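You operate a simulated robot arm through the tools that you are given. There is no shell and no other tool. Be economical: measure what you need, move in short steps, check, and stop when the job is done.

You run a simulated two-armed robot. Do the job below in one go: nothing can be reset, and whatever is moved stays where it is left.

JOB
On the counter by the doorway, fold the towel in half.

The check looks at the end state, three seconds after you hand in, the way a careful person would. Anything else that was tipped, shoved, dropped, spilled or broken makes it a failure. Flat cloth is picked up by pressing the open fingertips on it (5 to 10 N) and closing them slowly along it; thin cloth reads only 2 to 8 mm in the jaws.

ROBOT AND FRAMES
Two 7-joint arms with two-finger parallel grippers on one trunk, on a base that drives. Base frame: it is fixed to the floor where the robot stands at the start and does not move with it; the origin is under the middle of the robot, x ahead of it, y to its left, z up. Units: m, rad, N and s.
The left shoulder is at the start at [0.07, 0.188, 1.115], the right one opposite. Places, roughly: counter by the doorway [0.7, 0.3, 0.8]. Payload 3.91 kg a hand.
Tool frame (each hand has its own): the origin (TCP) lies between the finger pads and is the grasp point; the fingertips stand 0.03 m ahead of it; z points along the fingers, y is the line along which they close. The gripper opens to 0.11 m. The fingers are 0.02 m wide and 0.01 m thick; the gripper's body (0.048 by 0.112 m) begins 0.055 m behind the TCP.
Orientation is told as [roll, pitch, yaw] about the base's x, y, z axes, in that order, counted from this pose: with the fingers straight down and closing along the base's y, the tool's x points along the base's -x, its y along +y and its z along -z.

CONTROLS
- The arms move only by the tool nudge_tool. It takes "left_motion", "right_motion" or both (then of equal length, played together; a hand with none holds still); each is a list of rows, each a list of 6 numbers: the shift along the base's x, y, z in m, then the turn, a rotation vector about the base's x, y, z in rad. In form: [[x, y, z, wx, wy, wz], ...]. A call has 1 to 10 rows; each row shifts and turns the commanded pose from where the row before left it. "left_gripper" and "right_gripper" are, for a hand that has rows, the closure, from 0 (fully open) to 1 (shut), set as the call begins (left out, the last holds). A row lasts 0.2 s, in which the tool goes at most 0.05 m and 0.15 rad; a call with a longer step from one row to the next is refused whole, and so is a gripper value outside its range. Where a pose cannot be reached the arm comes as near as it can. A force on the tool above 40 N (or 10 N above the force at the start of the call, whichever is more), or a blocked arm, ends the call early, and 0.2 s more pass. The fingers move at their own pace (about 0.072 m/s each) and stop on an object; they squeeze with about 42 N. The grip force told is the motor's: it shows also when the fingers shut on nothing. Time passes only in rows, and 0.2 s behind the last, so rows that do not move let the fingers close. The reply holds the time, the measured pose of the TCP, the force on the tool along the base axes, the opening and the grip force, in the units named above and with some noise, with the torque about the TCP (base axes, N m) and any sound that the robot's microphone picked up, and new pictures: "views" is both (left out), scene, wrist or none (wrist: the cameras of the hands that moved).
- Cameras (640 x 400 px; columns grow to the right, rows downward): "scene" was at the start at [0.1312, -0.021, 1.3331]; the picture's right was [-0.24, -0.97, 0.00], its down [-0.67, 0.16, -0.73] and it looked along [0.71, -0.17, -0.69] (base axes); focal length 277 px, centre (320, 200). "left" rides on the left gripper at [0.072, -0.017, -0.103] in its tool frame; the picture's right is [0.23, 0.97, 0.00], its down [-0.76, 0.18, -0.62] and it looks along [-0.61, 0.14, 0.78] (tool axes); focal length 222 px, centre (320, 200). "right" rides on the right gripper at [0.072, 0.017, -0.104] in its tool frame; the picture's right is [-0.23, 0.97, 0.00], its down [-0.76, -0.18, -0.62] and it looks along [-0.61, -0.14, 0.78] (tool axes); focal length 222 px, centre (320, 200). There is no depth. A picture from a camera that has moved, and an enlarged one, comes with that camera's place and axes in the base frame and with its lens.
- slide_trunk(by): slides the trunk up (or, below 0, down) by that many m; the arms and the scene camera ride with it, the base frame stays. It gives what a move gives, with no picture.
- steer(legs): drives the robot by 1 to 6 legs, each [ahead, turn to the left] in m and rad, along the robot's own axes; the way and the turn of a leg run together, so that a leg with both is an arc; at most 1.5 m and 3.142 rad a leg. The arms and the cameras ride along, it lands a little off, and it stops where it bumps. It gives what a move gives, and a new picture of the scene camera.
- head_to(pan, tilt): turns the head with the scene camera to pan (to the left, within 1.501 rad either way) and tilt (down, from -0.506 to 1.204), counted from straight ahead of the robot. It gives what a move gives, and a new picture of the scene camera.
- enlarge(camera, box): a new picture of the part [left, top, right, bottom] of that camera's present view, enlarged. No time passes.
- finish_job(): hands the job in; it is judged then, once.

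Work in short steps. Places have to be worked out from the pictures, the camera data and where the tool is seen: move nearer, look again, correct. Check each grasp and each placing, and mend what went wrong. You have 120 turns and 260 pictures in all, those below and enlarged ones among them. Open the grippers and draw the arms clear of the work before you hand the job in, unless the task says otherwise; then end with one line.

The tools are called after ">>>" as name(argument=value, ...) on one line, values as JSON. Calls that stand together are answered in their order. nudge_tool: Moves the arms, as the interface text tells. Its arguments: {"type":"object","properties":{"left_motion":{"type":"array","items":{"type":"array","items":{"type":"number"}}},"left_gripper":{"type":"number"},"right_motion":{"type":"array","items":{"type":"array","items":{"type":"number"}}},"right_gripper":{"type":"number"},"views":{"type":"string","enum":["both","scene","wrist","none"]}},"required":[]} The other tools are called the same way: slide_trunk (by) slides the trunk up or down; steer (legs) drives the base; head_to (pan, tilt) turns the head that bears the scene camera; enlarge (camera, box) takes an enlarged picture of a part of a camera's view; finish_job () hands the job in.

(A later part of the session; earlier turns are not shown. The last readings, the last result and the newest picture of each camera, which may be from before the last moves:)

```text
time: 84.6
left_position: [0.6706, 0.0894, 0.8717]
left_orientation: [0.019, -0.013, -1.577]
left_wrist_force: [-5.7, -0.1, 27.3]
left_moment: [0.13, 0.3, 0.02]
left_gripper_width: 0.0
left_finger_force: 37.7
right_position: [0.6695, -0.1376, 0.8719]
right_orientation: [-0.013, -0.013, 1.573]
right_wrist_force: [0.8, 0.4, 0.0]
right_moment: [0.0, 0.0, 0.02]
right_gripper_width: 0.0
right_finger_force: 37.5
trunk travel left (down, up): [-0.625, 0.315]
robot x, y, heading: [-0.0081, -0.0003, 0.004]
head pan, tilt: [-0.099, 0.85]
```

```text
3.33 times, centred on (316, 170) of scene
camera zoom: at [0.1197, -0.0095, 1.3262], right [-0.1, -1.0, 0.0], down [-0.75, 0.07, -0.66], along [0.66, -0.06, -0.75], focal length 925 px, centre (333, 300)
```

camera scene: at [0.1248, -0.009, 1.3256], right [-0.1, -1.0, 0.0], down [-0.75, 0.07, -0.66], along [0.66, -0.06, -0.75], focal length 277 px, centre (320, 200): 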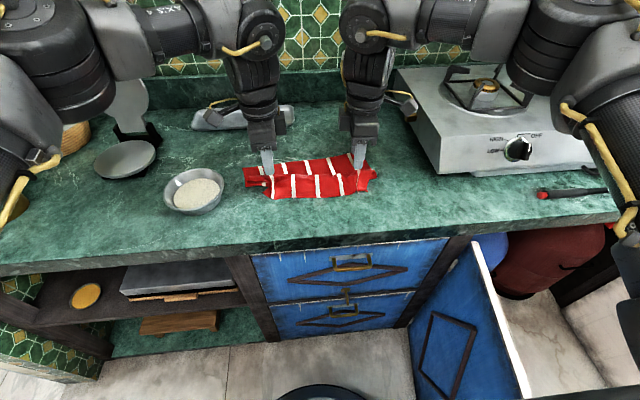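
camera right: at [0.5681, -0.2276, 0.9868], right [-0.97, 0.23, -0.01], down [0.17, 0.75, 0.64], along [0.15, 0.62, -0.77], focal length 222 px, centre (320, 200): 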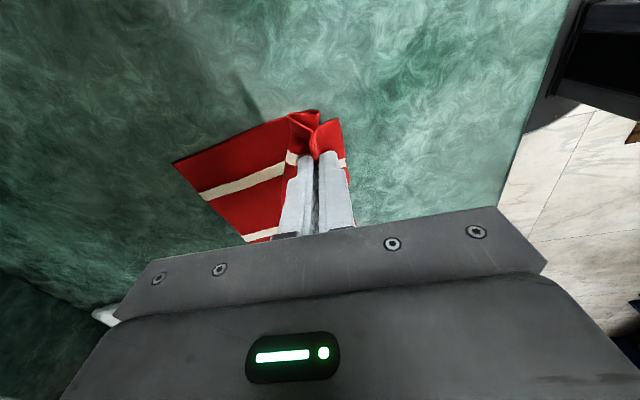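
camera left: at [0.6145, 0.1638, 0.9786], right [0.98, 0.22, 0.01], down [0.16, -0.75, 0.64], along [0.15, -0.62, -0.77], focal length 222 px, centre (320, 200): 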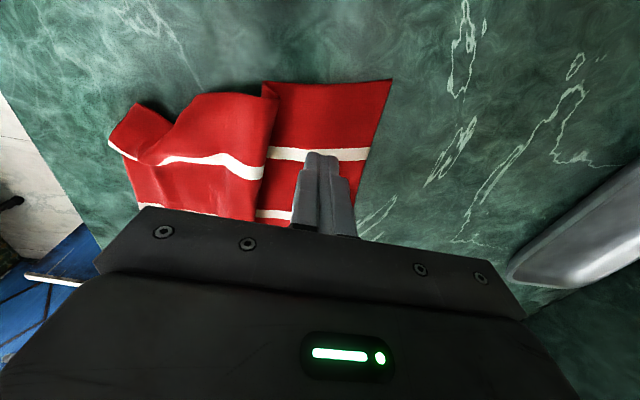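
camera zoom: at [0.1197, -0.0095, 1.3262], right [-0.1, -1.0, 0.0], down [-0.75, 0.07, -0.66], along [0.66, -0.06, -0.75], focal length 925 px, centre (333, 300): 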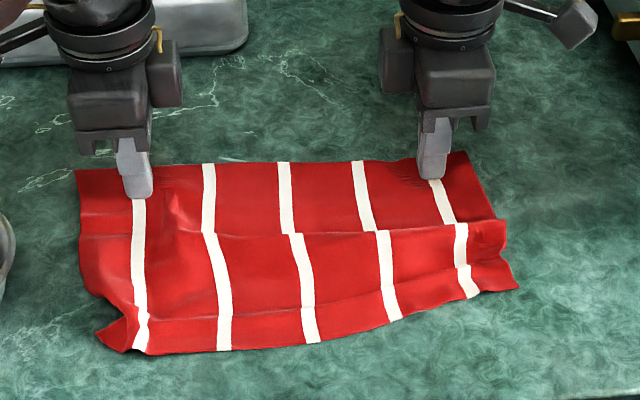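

Excellent: the towel is square again, far edge x≈0.70 on both sides. Now, with the left pinning (eased), the right drags the near-right part toward me to flatten the remaining bump.

>>> nudge_tool(left_motion=[[0, 0, 0.0008, 0, 0, 0], [0, 0, 0, 0, 0, 0], [0, 0, 0, 0, 0, 0], [0, 0, 0, 0, 0, 0], [0, 0, 0, 0, 0, 0], [0, 0, 0, 0, 0, 0], [0, 0, 0, 0, 0, 0]], right_motion=[[0, 0, 0.03, 0, 0, 0], [-0.03, 0.003, 0.01, 0, 0, 0], [-0.04, 0.003, 0, 0, 0, 0], [-0.03, 0.003, 0, 0, 0, 0], [0, 0, -0.02, 0, 0, 0], [0, 0, -0.016, 0, 0, 0], [0, 0, 0, 0, 0, 0]], views="none")

>>> nudge_tool(right_motion=[[0, 0, -0.003, 0, 0, 0], [0, 0, -0.002, 0, 0, 0], [0, 0, -0.0005, 0, 0, 0], [-0.006, 0, 0, 0, 0, 0], [-0.007, 0, 0, 0, 0, 0], [-0.007, 0, 0, 0, 0, 0], [-0.007, 0, 0, 0, 0, 0], [-0.007, 0, 0, 0, 0, 0], [-0.006, 0, 0, 0, 0, 0], [0, 0, 0, 0, 0, 0]], views="none")

>>> enlarge(camera="scene", box=[220, 110, 412, 230])

```text
time: 86.2
left_position: [0.6712, 0.0905, 0.8709]
left_orientation: [0.017, -0.013, -1.577]
left_wrist_force: [-1.1, 2.1, 23.1]
left_moment: [0.16, 0.12, -0.01]
left_gripper_width: 0.0001
left_finger_force: 37.8
right_position: [0.5717, -0.1269, 0.8754]
right_orientation: [-0.014, -0.014, 1.573]
right_wrist_force: [0.4, -0.2, 0.0]
right_moment: [-0.03, 0.02, -0.01]
right_gripper_width: 0.0003
right_finger_force: 37.8
trunk travel left (down, up): [-0.625, 0.315]
robot x, y, heading: [-0.0027, 0.0007, 0.007]
head pan, tilt: [-0.099, 0.85]
```

```text
time: 88.4
left_position: [0.6697, 0.0911, 0.8722]
left_orientation: [0.017, -0.013, -1.578]
left_wrist_force: [2.6, 0.2, 13.0]
left_moment: [0.03, -0.01, -0.04]
left_gripper_width: 0.0001
left_finger_force: 37.6
right_position: [0.531, -0.1283, 0.8715]
right_orientation: [-0.016, -0.013, 1.574]
right_wrist_force: [6.8, -0.5, 32.5]
right_moment: [-0.21, -0.06, 0.05]
right_gripper_width: 0.0001
right_finger_force: 37.7
trunk travel left (down, up): [-0.625, 0.315]
robot x, y, heading: [-0.0048, 0.0002, 0.003]
head pan, tilt: [-0.099, 0.85]
```

```text
3.33 times, centred on (316, 170) of scene
camera zoom: at [0.1208, -0.0085, 1.3262], right [-0.1, -1.0, 0.0], down [-0.75, 0.07, -0.66], along [0.66, -0.06, -0.75], focal length 925 px, centre (333, 300)
```

zoom: 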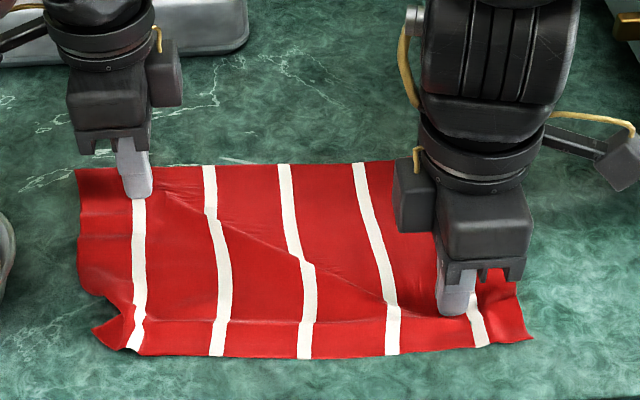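

Now it's quite flat: near edge x≈0.505–0.512, far ≈0.70. I'll grip the near edge close to both corners with a narrow x-closing pinch (less lip), starting with the move above and a look.

>>> nudge_tool(left_motion=[[0, 0, 0.03, 0, 0, 0], [-0.03, 0, 0.01, 0, 0, 0], [-0.035, -0.002, 0, 0, 0, 0], [-0.035, -0.002, 0, 0, 0, 0], [-0.034, -0.002, 0, 0, 0, 0], [0, 0, -0.02, 0, 0, 0], [0, 0, -0.012, 0, 0, 0], [0, 0, 0, 0, 0, 0]], right_motion=[[0, 0, 0.03, 0, 0, 0], [0, -0.009, 0.01, 0, 0, 0], [-0.001, -0.009, 0, 0, 0, 0], [-0.001, -0.009, 0, 0, 0, 0], [-0.001, 0, 0, 0, 0, 0], [0, 0, -0.02, 0, 0, 0], [0, 0, -0.012, 0, 0, 0], [0, 0, 0, 0, 0, 0]], left_gripper=0.83, right_gripper=0.83, views="wrist")

>>> enlarge(camera="scene", box=[220, 130, 412, 250])

```text
time: 90.2
left_position: [0.5397, 0.0843, 0.8762]
left_orientation: [0.014, -0.011, -1.576]
left_wrist_force: [-0.4, 0.7, -0.3]
left_moment: [0.02, 0.04, 0.0]
left_gripper_width: 0.0185
left_finger_force: 0.1
right_position: [0.5295, -0.1561, 0.8744]
right_orientation: [-0.009, -0.015, 1.572]
right_wrist_force: [-0.6, 0.9, -0.3]
right_moment: [0.01, -0.02, -0.05]
right_gripper_width: 0.0187
right_finger_force: 0.2
trunk travel left (down, up): [-0.625, 0.315]
robot x, y, heading: [-0.0009, -0.0008, 0.003]
head pan, tilt: [-0.099, 0.85]
camera right: at [0.5113, -0.2309, 0.977], right [-0.97, 0.23, -0.01], down [0.17, 0.75, 0.64], along [0.15, 0.62, -0.77], focal length 222 px, centre (320, 200)
camera left: at [0.5201, 0.1585, 0.9786], right [0.98, 0.22, 0.01], down [0.16, -0.75, 0.64], along [0.15, -0.62, -0.77], focal length 222 px, centre (320, 200)
```

right: 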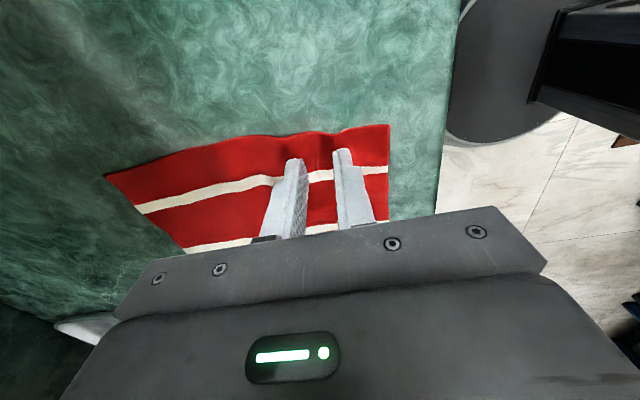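
left: 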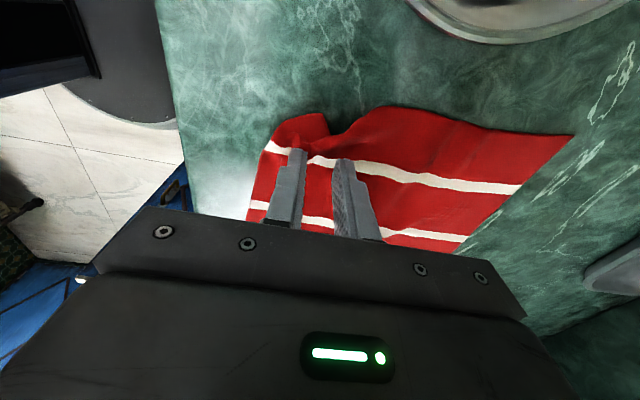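

```text
3.33 times, centred on (316, 190) of scene
camera zoom: at [0.1246, -0.009, 1.3257], right [-0.1, -1.0, 0.0], down [-0.75, 0.07, -0.66], along [0.66, -0.06, -0.75], focal length 925 px, centre (333, 233)
```

zoom: 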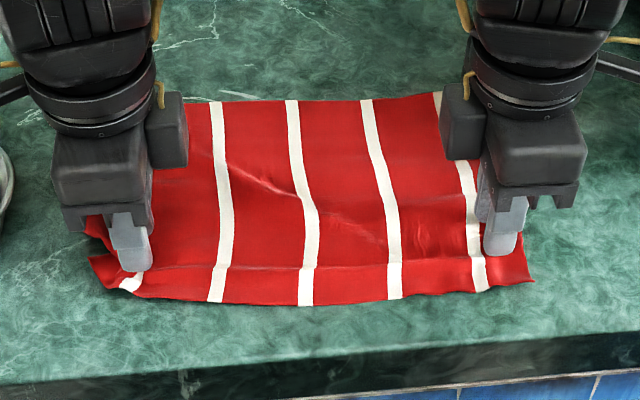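

Flaps would be ~2.5 cm; both hands need to shift ~2 cm toward me. I'll raise a bit and drive back 2 cm (which shifts both), keeping the left in reach.

>>> nudge_tool(left_motion=[[0, 0, 0.015, 0, 0, 0]], right_motion=[[0, 0, 0.015, 0, 0, 0]], views="none")

>>> steer(legs=[[-0.022, 0]])

>>> nudge_tool(left_motion=[[0, 0, -0.012, 0, 0, 0], [0, 0, -0.004, 0, 0, 0], [0, 0, 0, 0, 0, 0]], right_motion=[[0, 0, -0.012, 0, 0, 0], [0, 0, -0.002, 0, 0, 0], [0, 0, 0, 0, 0, 0]], views="wrist")

```text
time: 90.6
left_position: [0.5377, 0.0836, 0.892]
left_orientation: [0.015, -0.013, -1.579]
left_wrist_force: [0.1, -0.1, 0.7]
left_moment: [-0.01, -0.02, 0.02]
left_gripper_width: 0.019
left_finger_force: 0.1
right_position: [0.5285, -0.1564, 0.8906]
right_orientation: [-0.013, -0.016, 1.572]
right_wrist_force: [-0.8, -0.5, -0.2]
right_moment: [-0.03, -0.04, 0.0]
right_gripper_width: 0.0187
right_finger_force: 0.0
trunk travel left (down, up): [-0.625, 0.315]
robot x, y, heading: [-0.0054, -0.0005, 0.009]
head pan, tilt: [-0.099, 0.85]
```

```text
time: 91.4
left_position: [0.5185, 0.0817, 0.8891]
left_orientation: [0.012, -0.011, -1.577]
left_wrist_force: [0.3, 0.2, -0.2]
left_moment: [0.02, 0.0, -0.02]
left_gripper_width: 0.0188
left_finger_force: 0.1
right_position: [0.51, -0.157, 0.8904]
right_orientation: [-0.009, -0.014, 1.572]
right_wrist_force: [-0.2, -0.7, 0.1]
right_moment: [0.05, 0.03, 0.0]
right_gripper_width: 0.0188
right_finger_force: 0.1
trunk travel left (down, up): [-0.625, 0.315]
robot x, y, heading: [-0.025, -0.0013, 0.006]
head pan, tilt: [-0.099, 0.85]
camera scene: at [0.1051, -0.0093, 1.3253], right [-0.09, -1.0, 0.0], down [-0.75, 0.07, -0.66], along [0.66, -0.06, -0.75], focal length 277 px, centre (320, 200)
```

scene: 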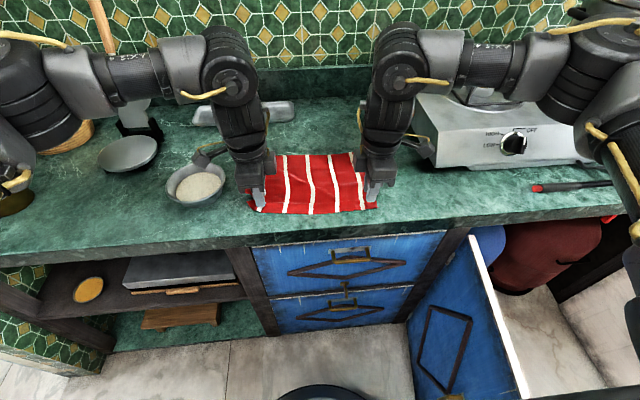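

```text
time: 92.2
left_position: [0.518, 0.0824, 0.8755]
left_orientation: [0.015, -0.012, -1.58]
left_wrist_force: [-0.6, -0.2, 0.1]
left_moment: [-0.03, -0.02, -0.02]
left_gripper_width: 0.0186
left_finger_force: 0.0
right_position: [0.5074, -0.1577, 0.8774]
right_orientation: [-0.01, -0.014, 1.574]
right_wrist_force: [0.1, 0.0, 0.6]
right_moment: [0.02, 0.02, 0.01]
right_gripper_width: 0.0187
right_finger_force: 0.1
trunk travel left (down, up): [-0.625, 0.315]
robot x, y, heading: [-0.0239, 0.0018, 0.004]
head pan, tilt: [-0.099, 0.85]
camera right: at [0.4889, -0.2311, 0.9793], right [-0.97, 0.23, -0.01], down [0.17, 0.75, 0.64], along [0.15, 0.62, -0.77], focal length 222 px, centre (320, 200)
camera left: at [0.4987, 0.1568, 0.9778], right [0.98, 0.22, 0.01], down [0.16, -0.75, 0.64], along [0.15, -0.62, -0.77], focal length 222 px, centre (320, 200)
```

right: 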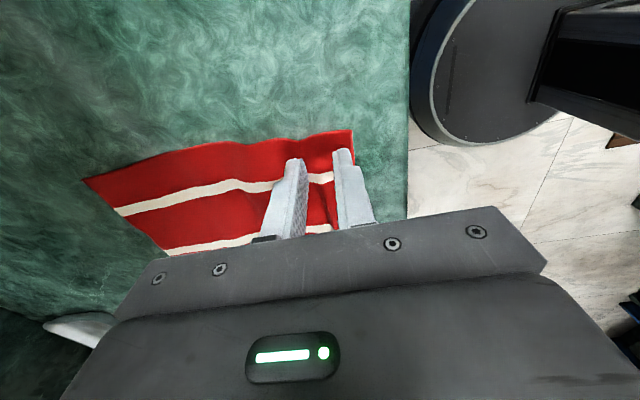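
left: 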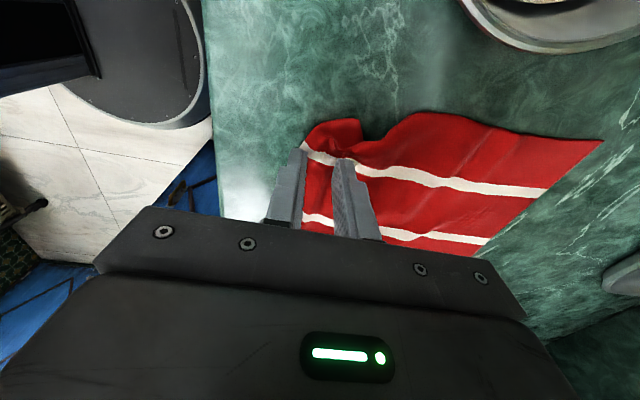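

Near fingers are right on the edge. Nudge 3 mm inward and press.

>>> nudge_tool(left_motion=[[0.003, 0, -0.002, 0, 0, 0], [0, 0, -0.002, 0, 0, 0], [0, 0, -0.0008, 0, 0, 0], [0, 0, 0, 0, 0, 0]], right_motion=[[0.003, 0, -0.003, 0, 0, 0], [0, 0, -0.002, 0, 0, 0], [0, 0, -0.0008, 0, 0, 0], [0, 0, 0, 0, 0, 0]], views="none")

```text
time: 93.2
left_position: [0.5189, 0.0821, 0.8728]
left_orientation: [0.015, -0.015, -1.578]
left_wrist_force: [1.2, -1.2, 12.4]
left_moment: [0.04, 0.03, -0.01]
left_gripper_width: 0.0187
left_finger_force: 0.0
right_position: [0.5117, -0.1567, 0.8721]
right_orientation: [-0.01, -0.013, 1.572]
right_wrist_force: [-0.9, -0.1, 0.5]
right_moment: [-0.01, 0.01, -0.02]
right_gripper_width: 0.0185
right_finger_force: 0.1
trunk travel left (down, up): [-0.625, 0.315]
robot x, y, heading: [-0.0302, 0.0002, 0.001]
head pan, tilt: [-0.099, 0.85]
```

>>> nudge_tool(left_motion=[[0, 0, 0.0003, 0, 0, 0], [0, 0, 0, 0, 0, 0], [0, 0, 0, 0, 0, 0]], right_motion=[[0, 0, -0.001, 0, 0, 0], [0, 0, -0.0006, 0, 0, 0], [0, 0, 0, 0, 0, 0]], views="none")

```text
time: 94.0
left_position: [0.5192, 0.0828, 0.8725]
left_orientation: [0.016, -0.013, -1.578]
left_wrist_force: [1.4, -0.5, 5.8]
left_moment: [0.02, -0.02, 0.02]
left_gripper_width: 0.0185
left_finger_force: 0.2
right_position: [0.5102, -0.1576, 0.8714]
right_orientation: [-0.013, -0.016, 1.572]
right_wrist_force: [-1.3, -4.7, 19.0]
right_moment: [-0.24, 0.37, 0.05]
right_gripper_width: 0.0191
right_finger_force: 0.2
trunk travel left (down, up): [-0.625, 0.315]
robot x, y, heading: [-0.0225, 0.0001, 0.003]
head pan, tilt: [-0.099, 0.85]
```

Pressed on both; ease the right slightly and close, then lift 3 cm.

>>> nudge_tool(left_motion=[[0, 0, -0.0002, 0, 0, 0], [0, 0, 0, 0, 0, 0]], right_motion=[[0, 0, 0.0005, 0, 0, 0], [0, 0, 0, 0, 0, 0]], left_gripper=0.91, right_gripper=0.91, views="none")

>>> nudge_tool(left_motion=[[0, 0, 0, 0, 0, 0], [0, 0, 0, 0, 0, 0], [0.003, 0, 0.012, 0, 0, 0], [0.004, 0, 0.013, 0, 0, 0], [0, 0, 0, 0, 0, 0]], right_motion=[[0, 0, 0, 0, 0, 0], [0, 0, 0, 0, 0, 0], [0.003, 0, 0.012, 0, 0, 0], [0.004, 0, 0.013, 0, 0, 0], [0, 0, 0, 0, 0, 0]], left_gripper=1, right_gripper=1, views="wrist")

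>>> enlarge(camera="scene", box=[220, 130, 412, 250])

```text
time: 94.6
left_position: [0.5186, 0.0824, 0.8712]
left_orientation: [0.015, -0.013, -1.577]
left_wrist_force: [-1.5, 1.5, 9.9]
left_moment: [0.1, 0.04, -0.01]
left_gripper_width: 0.0099
left_finger_force: 0.3
right_position: [0.5103, -0.1563, 0.8722]
right_orientation: [-0.012, -0.014, 1.573]
right_wrist_force: [3.1, -0.5, 18.0]
right_moment: [-0.11, 0.11, 0.05]
right_gripper_width: 0.0087
right_finger_force: 0.1
trunk travel left (down, up): [-0.625, 0.315]
robot x, y, heading: [-0.0245, -0.0001, 0.009]
head pan, tilt: [-0.099, 0.85]
```

```text
time: 95.8
left_position: [0.529, 0.0817, 0.8951]
left_orientation: [0.011, -0.012, -1.577]
left_wrist_force: [-0.1, 0.0, 0.1]
left_moment: [-0.04, 0.01, 0.04]
left_gripper_width: 0.0014
left_finger_force: 41.5
right_position: [0.5192, -0.1566, 0.8938]
right_orientation: [-0.009, -0.015, 1.573]
right_wrist_force: [0.5, 0.0, -1.3]
right_moment: [-0.06, 0.01, 0.01]
right_gripper_width: 0.002
right_finger_force: 41.2
trunk travel left (down, up): [-0.625, 0.315]
robot x, y, heading: [-0.0301, -0.0035, 0.008]
head pan, tilt: [-0.099, 0.85]
camera right: at [0.5008, -0.2305, 0.9961], right [-0.97, 0.23, -0.01], down [0.17, 0.75, 0.63], along [0.15, 0.62, -0.77], focal length 222 px, centre (320, 200)
camera left: at [0.51, 0.1563, 0.9979], right [0.98, 0.22, 0.01], down [0.17, -0.76, 0.63], along [0.15, -0.62, -0.77], focal length 222 px, centre (320, 200)
```

right: 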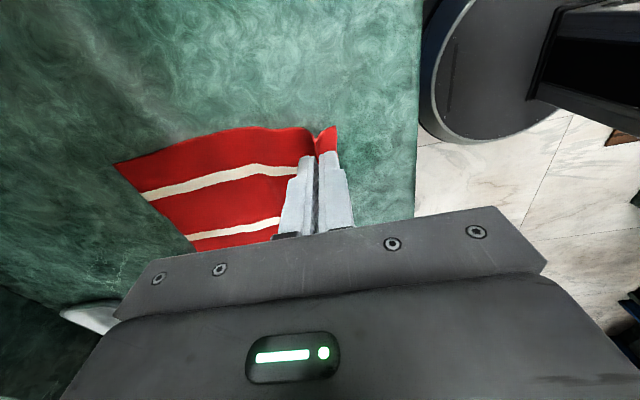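
left: 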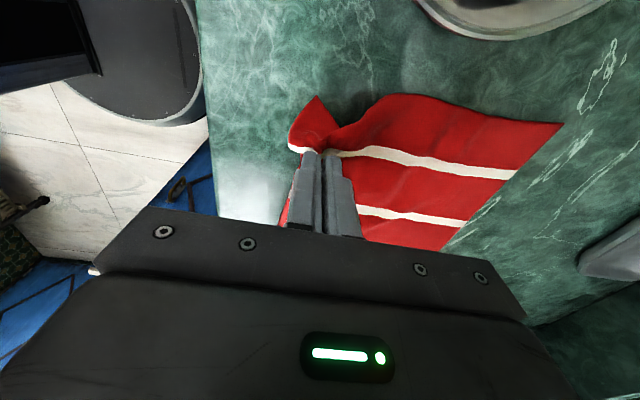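

```text
3.33 times, centred on (316, 190) of scene
camera zoom: at [0.1041, -0.009, 1.3254], right [-0.1, -1.0, 0.0], down [-0.75, 0.07, -0.66], along [0.66, -0.06, -0.75], focal length 925 px, centre (333, 233)
```

zoom: 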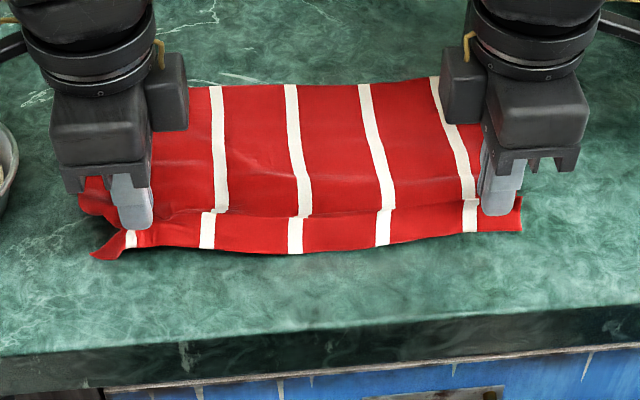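

Held on both (left thin). Now a short low arc: about 10–11 cm ahead, ending with tips ~1 cm above the layers at x≈0.63.

>>> nudge_tool(left_motion=[[0.012, 0, 0.012, 0, 0, 0], [0.016, 0, 0.012, 0, 0, 0], [0.018, 0, 0.008, 0, 0, 0], [0.018, 0, 0, 0, 0, 0], [0.016, 0, -0.01, 0, 0, 0], [0.014, 0, -0.016, 0, 0, 0], [0.006, 0, -0.016, 0, 0, 0], [0, 0, 0, 0, 0, 0]], right_motion=[[0.014, 0, 0.012, 0, 0, 0], [0.018, 0, 0.012, 0, 0, 0], [0.02, 0, 0.008, 0, 0, 0], [0.02, 0, 0, 0, 0, 0], [0.018, 0, -0.01, 0, 0, 0], [0.014, 0, -0.016, 0, 0, 0], [0.006, 0, -0.016, 0, 0, 0], [0, 0, 0, 0, 0, 0]], views="wrist")

>>> enlarge(camera="scene", box=[220, 110, 412, 230])

```text
time: 97.6
left_position: [0.6264, 0.0818, 0.885]
left_orientation: [0.014, -0.013, -1.577]
left_wrist_force: [-0.7, -0.1, 0.0]
left_moment: [-0.01, -0.02, -0.02]
left_gripper_width: 0.0017
left_finger_force: 41.9
right_position: [0.6281, -0.1578, 0.8845]
right_orientation: [-0.01, -0.015, 1.572]
right_wrist_force: [0.2, -0.1, -0.6]
right_moment: [0.02, -0.01, 0.0]
right_gripper_width: 0.0019
right_finger_force: 42.2
trunk travel left (down, up): [-0.625, 0.315]
robot x, y, heading: [-0.0242, 0.001, 0.001]
head pan, tilt: [-0.099, 0.85]
camera right: at [0.6097, -0.2309, 0.9861], right [-0.97, 0.23, -0.01], down [0.17, 0.75, 0.64], along [0.15, 0.62, -0.77], focal length 222 px, centre (320, 200)
camera left: at [0.6084, 0.1561, 0.9874], right [0.98, 0.22, 0.01], down [0.16, -0.75, 0.64], along [0.15, -0.62, -0.77], focal length 222 px, centre (320, 200)
```

right: 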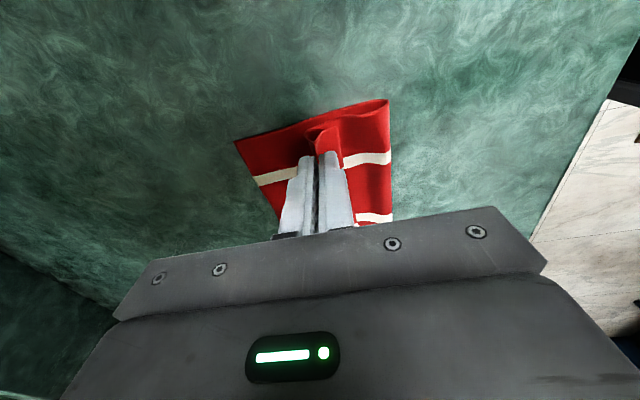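
left: 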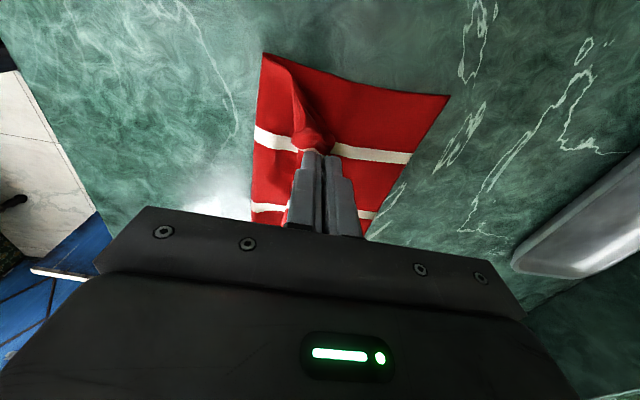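

```text
3.33 times, centred on (316, 170) of scene
camera zoom: at [0.1023, -0.0088, 1.3257], right [-0.1, -1.0, 0.0], down [-0.75, 0.07, -0.66], along [0.66, -0.06, -0.75], focal length 925 px, centre (333, 300)
```

zoom: 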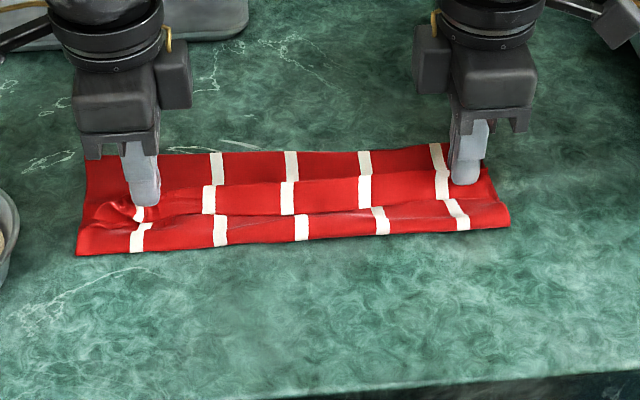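

Very good: fold line x≈0.595 on both sides, far edge ≈0.70 → lower half ≈0.10, so the fold is centred. Only the small lip must be unrolled: the left releases and will pin the front band while the right, still holding, pulls its edge ahead.

>>> nudge_tool(left_motion=[[0, 0, 0, 0, 0, 0], [0, 0, 0, 0, 0, 0], [0, 0, 0.02, 0, 0, 0], [0, 0, 0.025, 0, 0, 0], [0, 0, 0, 0, 0, 0]], left_gripper=0.8, views="none")

>>> nudge_tool(left_motion=[[-0.009, -0.035, 0, 0, 0, 0], [-0.009, -0.035, 0, 0, 0, 0], [0, 0, -0.025, 0, 0, 0], [0, 0, -0.018, 0, 0, 0], [0, 0, 0, 0, 0, 0]], left_gripper=1, views="none")

>>> enlarge(camera="scene", box=[220, 110, 412, 230])

```text
time: 98.8
left_position: [0.6286, 0.0837, 0.9292]
left_orientation: [0.011, -0.012, -1.577]
left_wrist_force: [-0.1, -1.0, -0.4]
left_moment: [-0.03, 0.0, 0.02]
left_gripper_width: 0.022
left_finger_force: 0.1
right_position: [0.6301, -0.1567, 0.8834]
right_orientation: [-0.011, -0.014, 1.574]
right_wrist_force: [0.5, -0.1, -1.0]
right_moment: [0.01, 0.02, 0.02]
right_gripper_width: 0.0018
right_finger_force: 41.7
trunk travel left (down, up): [-0.625, 0.315]
robot x, y, heading: [-0.0277, -0.0017, 0.007]
head pan, tilt: [-0.099, 0.85]
```

```text
time: 100.0
left_position: [0.6097, 0.0126, 0.8893]
left_orientation: [0.016, -0.013, -1.577]
left_wrist_force: [0.1, -0.1, 0.4]
left_moment: [0.01, 0.0, 0.01]
left_gripper_width: 0.0003
left_finger_force: 37.7
right_position: [0.6282, -0.1573, 0.8851]
right_orientation: [-0.011, -0.013, 1.572]
right_wrist_force: [0.1, 0.2, 0.7]
right_moment: [-0.01, -0.01, 0.04]
right_gripper_width: 0.0019
right_finger_force: 41.7
trunk travel left (down, up): [-0.625, 0.315]
robot x, y, heading: [-0.0274, -0.0015, 0.006]
head pan, tilt: [-0.099, 0.85]
```

```text
3.33 times, centred on (316, 170) of scene
camera zoom: at [0.1028, -0.0088, 1.3257], right [-0.1, -1.0, 0.0], down [-0.75, 0.07, -0.66], along [0.66, -0.06, -0.75], focal length 925 px, centre (333, 300)
```

zoom: 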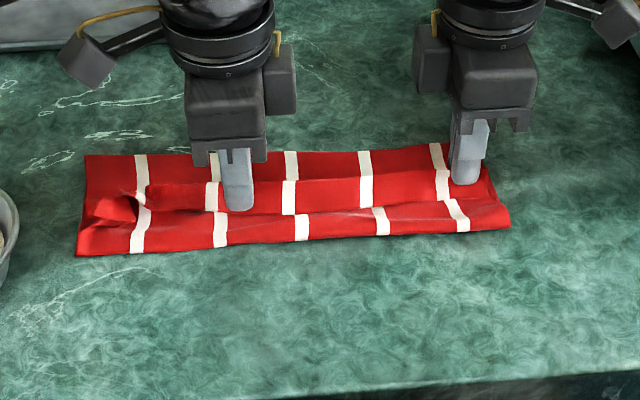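

The lip edge is at x≈0.61 here, so I shift the pin 11 mm toward me to sit on the fold band, and press.

>>> nudge_tool(left_motion=[[-0.011, 0, 0, 0, 0, 0], [0, 0, -0.008, 0, 0, 0], [0, 0, -0.005, 0, 0, 0], [0, 0, -0.002, 0, 0, 0], [0, 0, 0, 0, 0, 0]], views="none")

>>> enlarge(camera="scene", box=[220, 110, 412, 230])

```text
time: 101.2
left_position: [0.5988, 0.0128, 0.8717]
left_orientation: [0.013, -0.012, -1.578]
left_wrist_force: [0.1, -0.2, 2.8]
left_moment: [0.01, 0.0, -0.03]
left_gripper_width: 0.0
left_finger_force: 37.9
right_position: [0.6296, -0.1573, 0.8834]
right_orientation: [-0.012, -0.013, 1.573]
right_wrist_force: [-0.5, 0.8, -0.1]
right_moment: [-0.01, -0.01, 0.02]
right_gripper_width: 0.0018
right_finger_force: 41.9
trunk travel left (down, up): [-0.625, 0.315]
robot x, y, heading: [-0.0242, 0.0, 0.008]
head pan, tilt: [-0.099, 0.85]
```

```text
3.33 times, centred on (316, 170) of scene
camera zoom: at [0.1029, -0.0089, 1.3257], right [-0.1, -1.0, 0.0], down [-0.75, 0.07, -0.66], along [0.66, -0.06, -0.75], focal length 925 px, centre (333, 300)
```

zoom: 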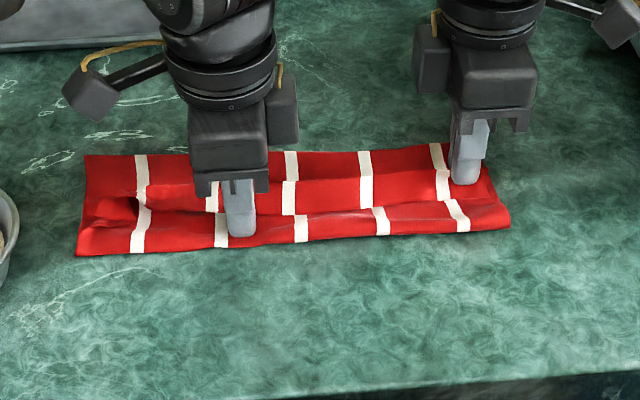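

Pin is on the fold band. Add pressure, then the right pulls its edge ahead 4.5 cm over a low arc.

>>> nudge_tool(left_motion=[[0, 0, -0.001, 0, 0, 0], [0, 0, 0, 0, 0, 0], [0, 0, 0, 0, 0, 0], [0, 0, 0, 0, 0, 0], [0, 0, 0, 0, 0, 0], [0, 0, 0, 0, 0, 0], [0, 0, 0, 0, 0, 0]], right_motion=[[0, 0, 0, 0, 0, 0], [0.005, 0, 0.012, 0, 0, 0], [0.012, 0, 0.006, 0, 0, 0], [0.012, 0, 0, 0, 0, 0], [0.01, 0, -0.008, 0, 0, 0], [0.006, 0, -0.01, 0, 0, 0], [0, 0, 0, 0, 0, 0]], views="wrist")

>>> enlarge(camera="scene", box=[220, 110, 412, 230])

```text
time: 102.8
left_position: [0.5994, 0.0128, 0.8712]
left_orientation: [0.014, -0.013, -1.578]
left_wrist_force: [3.1, -0.6, 10.2]
left_moment: [0.07, -0.02, 0.0]
left_gripper_width: 0.0
left_finger_force: 37.5
right_position: [0.6728, -0.1572, 0.8846]
right_orientation: [-0.012, -0.015, 1.572]
right_wrist_force: [-0.9, 0.6, -0.6]
right_moment: [0.05, 0.04, 0.0]
right_gripper_width: 0.0016
right_finger_force: 41.9
trunk travel left (down, up): [-0.625, 0.315]
robot x, y, heading: [-0.0276, 0.0004, 0.003]
head pan, tilt: [-0.099, 0.85]
camera right: at [0.6537, -0.2312, 0.9871], right [-0.97, 0.23, -0.01], down [0.17, 0.75, 0.64], along [0.15, 0.62, -0.77], focal length 222 px, centre (320, 200)
camera left: at [0.5795, 0.087, 0.9746], right [0.98, 0.22, 0.01], down [0.16, -0.75, 0.64], along [0.15, -0.62, -0.77], focal length 222 px, centre (320, 200)
```

right: 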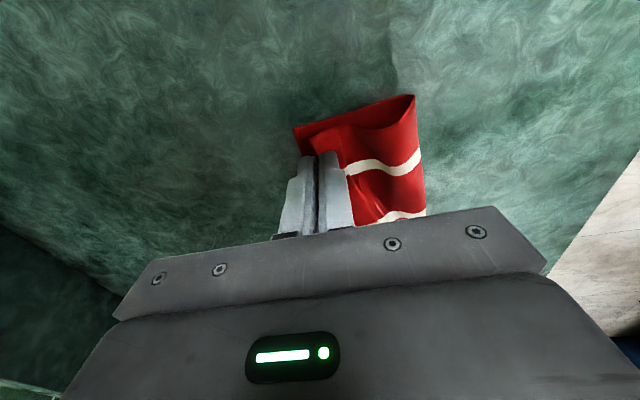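
left: 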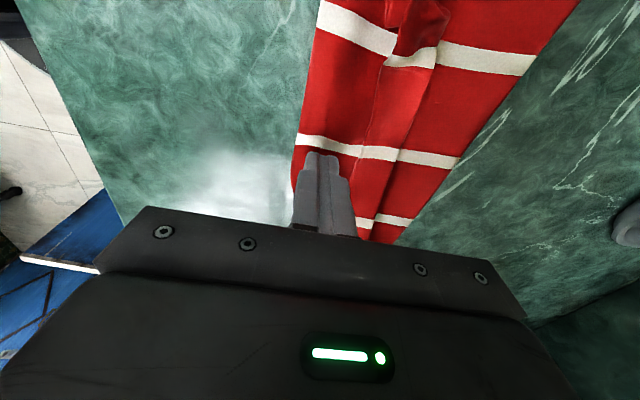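

```text
3.33 times, centred on (316, 170) of scene
camera zoom: at [0.102, -0.0087, 1.3258], right [-0.1, -1.0, 0.0], down [-0.75, 0.07, -0.66], along [0.66, -0.06, -0.75], focal length 925 px, centre (333, 300)
```

zoom: 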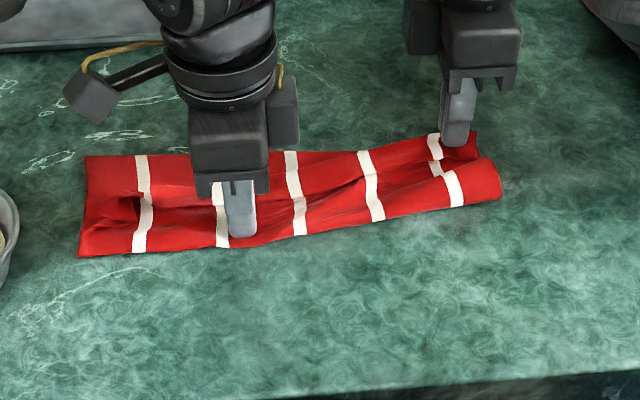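

The lip unrolled across the centre and right: stripes run through nearly continuous. Lower the right a bit and release it, then view.

>>> nudge_tool(right_motion=[[0.004, 0, -0.006, 0, 0, 0], [0, 0, 0, 0, 0, 0]], views="none")

>>> nudge_tool(right_motion=[[0, 0, 0, 0, 0, 0], [0, 0, 0, 0, 0, 0], [0, 0, 0.02, 0, 0, 0], [0, 0, 0.03, 0, 0, 0], [0, -0.03, 0.02, 0, 0, 0], [0, 0, 0, 0, 0, 0]], right_gripper=0.8, views="none")

>>> enlarge(camera="scene", box=[220, 110, 412, 230])

```text
time: 103.4
left_position: [0.5966, 0.0139, 0.8724]
left_orientation: [0.014, -0.014, -1.576]
left_wrist_force: [2.3, -1.1, 12.3]
left_moment: [0.05, -0.01, -0.02]
left_gripper_width: 0.0
left_finger_force: 37.7
right_position: [0.6768, -0.1562, 0.8795]
right_orientation: [-0.013, -0.014, 1.573]
right_wrist_force: [-0.8, 2.4, -0.3]
right_moment: [0.03, 0.03, 0.03]
right_gripper_width: 0.0016
right_finger_force: 41.4
trunk travel left (down, up): [-0.625, 0.315]
robot x, y, heading: [-0.0223, -0.0022, 0.01]
head pan, tilt: [-0.099, 0.85]
```

```text
time: 104.8
left_position: [0.5981, 0.0131, 0.8721]
left_orientation: [0.014, -0.013, -1.577]
left_wrist_force: [-0.3, -2.1, 11.3]
left_moment: [-0.02, 0.07, 0.03]
left_gripper_width: 0.0
left_finger_force: 37.6
right_position: [0.6743, -0.1883, 0.9512]
right_orientation: [-0.011, -0.011, 1.573]
right_wrist_force: [-0.2, -0.1, 0.2]
right_moment: [0.0, 0.01, -0.01]
right_gripper_width: 0.0221
right_finger_force: 0.0
trunk travel left (down, up): [-0.625, 0.315]
robot x, y, heading: [-0.0239, -0.0006, 0.009]
head pan, tilt: [-0.099, 0.85]
```

```text
3.33 times, centred on (316, 170) of scene
camera zoom: at [0.1016, -0.008, 1.3258], right [-0.09, -1.0, 0.0], down [-0.75, 0.07, -0.66], along [0.66, -0.06, -0.75], focal length 925 px, centre (333, 300)
```

zoom: 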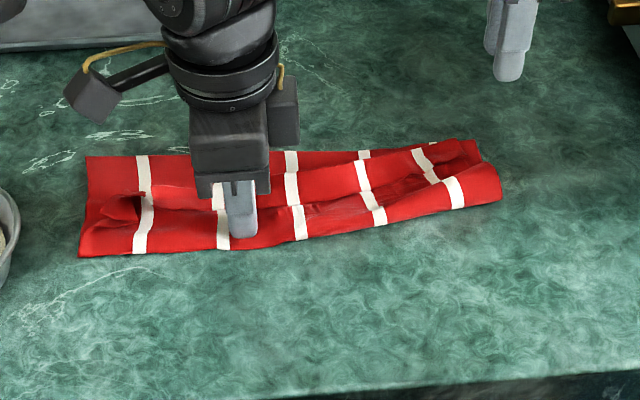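

>>> enlarge(camera="scene", box=[295, 145, 375, 195])

```text
8.00 times, centred on (335, 170) of scene
camera zoom: at [0.1016, -0.008, 1.3258], right [-0.09, -1.0, 0.0], down [-0.75, 0.07, -0.66], along [0.66, -0.06, -0.75], focal length 2219 px, centre (200, 440)
```

zoom: 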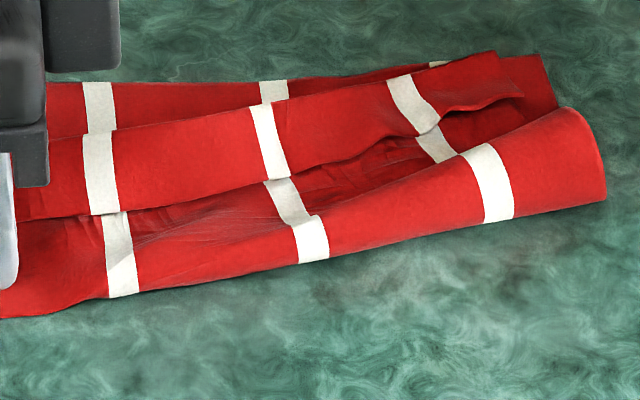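

The lip is still there (edge at x≈0.634, ridge ≈0.674 at y≈−0.1), just moved. Test: with the left pinning, press the right's closed fingertips on the lip and drag it ahead to roll it over.

>>> nudge_tool(right_motion=[[-0.008, 0.03, 0, 0, 0, 0], [-0.008, 0.03, 0, 0, 0, 0], [-0.008, 0.028, -0.02, 0, 0, 0], [0, 0, -0.03, 0, 0, 0], [0, 0, -0.015, 0, 0, 0], [0, 0, -0.006, 0, 0, 0], [0, 0, 0, 0, 0, 0]], right_gripper=1, views="none")

>>> nudge_tool(right_motion=[[0, 0, -0.002, 0, 0, 0], [0, 0, -0.002, 0, 0, 0], [0, 0, -0.001, 0, 0, 0], [0.007, 0, 0, 0, 0, 0], [0.008, 0, 0, 0, 0, 0], [0.008, 0, 0, 0, 0, 0], [0.008, 0, 0, 0, 0, 0], [0, 0, 0, 0, 0, 0]], views="none")

>>> enlarge(camera="scene", box=[265, 135, 393, 215])

```text
time: 105.9
left_position: [0.5987, 0.0148, 0.8715]
left_orientation: [0.015, -0.015, -1.573]
left_wrist_force: [-2.6, -3.9, 19.6]
left_moment: [-0.01, 0.14, 0.01]
left_gripper_width: 0.0
left_finger_force: 37.6
right_position: [0.6566, -0.107, 0.9019]
right_orientation: [-0.027, -0.019, 1.555]
right_wrist_force: [0.3, 0.3, -0.7]
right_moment: [0.0, -0.01, 0.0]
right_gripper_width: 0.0
right_finger_force: 37.5
trunk travel left (down, up): [-0.625, 0.315]
robot x, y, heading: [-0.0271, 0.0002, 0.006]
head pan, tilt: [-0.099, 0.85]
stopped in row 5 (left hand): the force on the tool passed its limit (the readings are from after the stop); the commanded pose is now the measured one
```

```text
time: 107.0
left_position: [0.5982, 0.0166, 0.8711]
left_orientation: [0.014, -0.015, -1.57]
left_wrist_force: [-2.9, -1.0, 22.8]
left_moment: [0.02, 0.19, 0.05]
left_gripper_width: 0.0
left_finger_force: 38.1
right_position: [0.6648, -0.1078, 0.9003]
right_orientation: [-0.035, -0.022, 1.549]
right_wrist_force: [-0.2, 0.6, 0.3]
right_moment: [-0.04, 0.02, -0.01]
right_gripper_width: 0.0
right_finger_force: 38.1
trunk travel left (down, up): [-0.625, 0.315]
robot x, y, heading: [-0.026, -0.0001, 0.004]
head pan, tilt: [-0.099, 0.85]
stopped in row 5 (left hand): the force on the tool passed its limit (the readings are from after the stop); the commanded pose is now the measured one
```

```text
5.00 times, centred on (329, 175) of scene
camera zoom: at [0.1008, -0.0085, 1.3257], right [-0.1, -1.0, 0.0], down [-0.75, 0.07, -0.66], along [0.66, -0.06, -0.75], focal length 1387 px, centre (275, 325)
```

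zoom: 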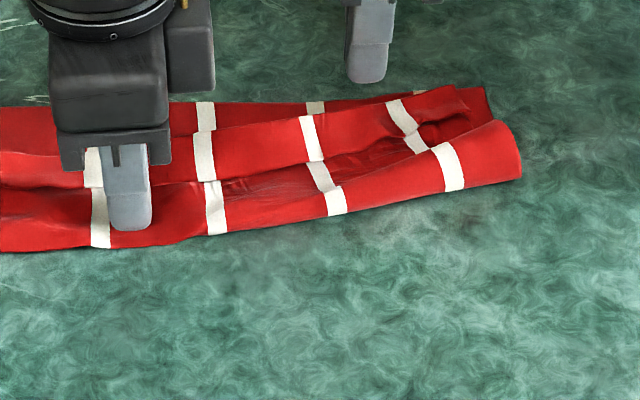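

The two wrists touched at that spacing; I'll move the left pin 4.5 cm outward and re-press, then place the right on the lip.

>>> nudge_tool(left_motion=[[0, 0, 0.015, 0, 0, 0], [0, 0.025, 0.01, 0, 0, 0], [0, 0.022, 0, 0, 0, 0], [0, 0, -0.015, 0, 0, 0], [0, 0, -0.009, 0, 0, 0], [0, 0, 0, 0, 0, 0]], right_motion=[[0, -0.01, 0.01, 0, 0, 0], [0, -0.005, 0, 0.02, 0.01, 0.02], [-0.01, 0, 0, 0, 0, 0], [0, 0, 0, 0, 0, 0], [0, 0, -0.01, 0, 0, 0], [0, 0, 0, 0, 0, 0]], views="none")

>>> enlarge(camera="scene", box=[220, 110, 412, 230])

```text
time: 108.4
left_position: [0.5996, 0.065, 0.8714]
left_orientation: [0.014, -0.014, -1.569]
left_wrist_force: [2.8, 1.1, 17.4]
left_moment: [0.1, 0.0, 0.01]
left_gripper_width: 0.0001
left_finger_force: 37.6
right_position: [0.6549, -0.1228, 0.9014]
right_orientation: [-0.023, -0.044, 1.57]
right_wrist_force: [0.8, -0.8, -1.0]
right_moment: [0.0, -0.01, -0.01]
right_gripper_width: 0.0
right_finger_force: 37.9
trunk travel left (down, up): [-0.625, 0.315]
robot x, y, heading: [-0.0252, 0.0011, 0.002]
head pan, tilt: [-0.099, 0.85]
```

```text
3.33 times, centred on (316, 170) of scene
camera zoom: at [0.1014, -0.0091, 1.3262], right [-0.1, -1.0, 0.0], down [-0.75, 0.07, -0.66], along [0.66, -0.06, -0.75], focal length 925 px, centre (333, 300)
```

zoom: 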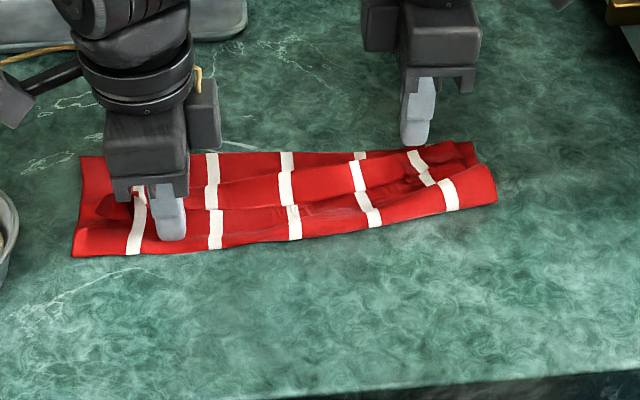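

Clear now. Lower the right onto the lip (x≈0.655, y≈−0.12).

>>> nudge_tool(right_motion=[[0, 0, -0.015, 0, 0, 0], [0, 0, -0.008, 0, 0, 0], [0, 0, -0.003, 0, 0, 0], [0, 0, -0.001, 0, 0, 0], [0, 0, 0, 0, 0, 0]], views="none")

```text
time: 109.6
left_position: [0.5985, 0.0631, 0.8703]
left_orientation: [0.014, -0.011, -1.57]
left_wrist_force: [6.7, 1.3, 29.4]
left_moment: [0.13, -0.08, 0.02]
left_gripper_width: 0.0
left_finger_force: 37.8
right_position: [0.6563, -0.122, 0.8746]
right_orientation: [-0.024, -0.044, 1.57]
right_wrist_force: [-0.5, 0.0, -0.4]
right_moment: [0.01, 0.01, -0.01]
right_gripper_width: 0.0
right_finger_force: 38.0
trunk travel left (down, up): [-0.625, 0.315]
robot x, y, heading: [-0.0275, -0.0019, 0.004]
head pan, tilt: [-0.099, 0.85]
```

Press ~2 mm more and drag ahead 5 cm, left eased a little.

>>> nudge_tool(left_motion=[[0, 0, 0.0007, 0, 0, 0], [0, 0, 0, 0, 0, 0], [0, 0, 0, 0, 0, 0], [0, 0, 0, 0, 0, 0], [0, 0, 0, 0, 0, 0], [0, 0, 0, 0, 0, 0], [0, 0, 0, 0, 0, 0], [0, 0, 0, 0, 0, 0], [0, 0, 0, 0, 0, 0]], right_motion=[[0, 0, -0.0012, 0, 0, 0], [0, 0, -0.0008, 0, 0, 0], [0.008, 0, 0, 0, 0, 0], [0.008, 0, 0, 0, 0, 0], [0.008, 0, 0, 0, 0, 0], [0.008, 0, 0, 0, 0, 0], [0.008, 0, 0, 0, 0, 0], [0.008, 0, 0, 0, 0, 0], [0, 0, 0, 0, 0, 0]], views="none")

>>> enlarge(camera="scene", box=[220, 110, 412, 230])

```text
time: 111.6
left_position: [0.598, 0.062, 0.8733]
left_orientation: [0.014, -0.011, -1.57]
left_wrist_force: [-1.3, -1.1, 5.6]
left_moment: [-0.04, 0.04, 0.02]
left_gripper_width: 0.0001
left_finger_force: 37.3
right_position: [0.6812, -0.122, 0.8732]
right_orientation: [-0.023, -0.044, 1.568]
right_wrist_force: [-3.9, -0.3, 15.9]
right_moment: [-0.11, 0.19, 0.0]
right_gripper_width: 0.0001
right_finger_force: 37.8
right hand out of reach, approached as far as the arm can: row 6, 7, 8
trunk travel left (down, up): [-0.625, 0.315]
robot x, y, heading: [-0.0268, 0.0004, 0.004]
head pan, tilt: [-0.099, 0.85]
```

```text
3.33 times, centred on (316, 170) of scene
camera zoom: at [0.0994, -0.0088, 1.3261], right [-0.1, -1.0, 0.0], down [-0.75, 0.07, -0.66], along [0.66, -0.06, -0.75], focal length 925 px, centre (333, 300)
```

zoom: 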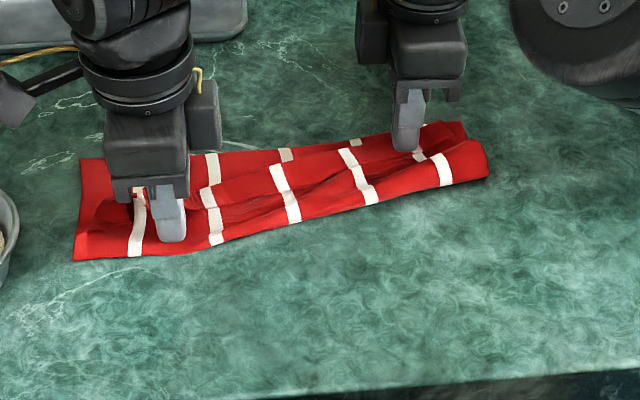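

Right portion got dragged forward, but the lip seems to have unrolled at centre. Raise the right and look closely.

>>> nudge_tool(right_motion=[[0, 0, 0.025, 0, 0, 0], [0, -0.02, 0.03, 0, 0, 0], [0, -0.04, 0.02, 0, 0, 0], [0, 0, 0, 0, 0, 0]], views="none")

>>> enlarge(camera="scene", box=[265, 135, 385, 210])

```text
time: 112.6
left_position: [0.6002, 0.0623, 0.8719]
left_orientation: [0.014, -0.015, -1.57]
left_wrist_force: [2.1, -2.3, 17.1]
left_moment: [-0.04, 0.02, 0.03]
left_gripper_width: 0.0
left_finger_force: 38.1
right_position: [0.6842, -0.1821, 0.9447]
right_orientation: [-0.023, -0.041, 1.571]
right_wrist_force: [-0.4, 0.4, 0.4]
right_moment: [-0.03, 0.01, -0.01]
right_gripper_width: 0.0001
right_finger_force: 38.3
trunk travel left (down, up): [-0.625, 0.315]
robot x, y, heading: [-0.0223, -0.0021, 0.004]
head pan, tilt: [-0.099, 0.85]
```

```text
5.33 times, centred on (325, 172) of scene
camera zoom: at [0.1012, -0.0084, 1.3259], right [-0.1, -1.0, 0.0], down [-0.75, 0.07, -0.66], along [0.66, -0.06, -0.75], focal length 1479 px, centre (293, 347)
```

zoom: 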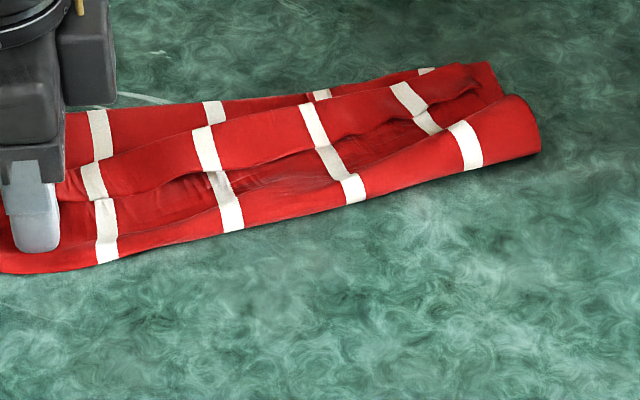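

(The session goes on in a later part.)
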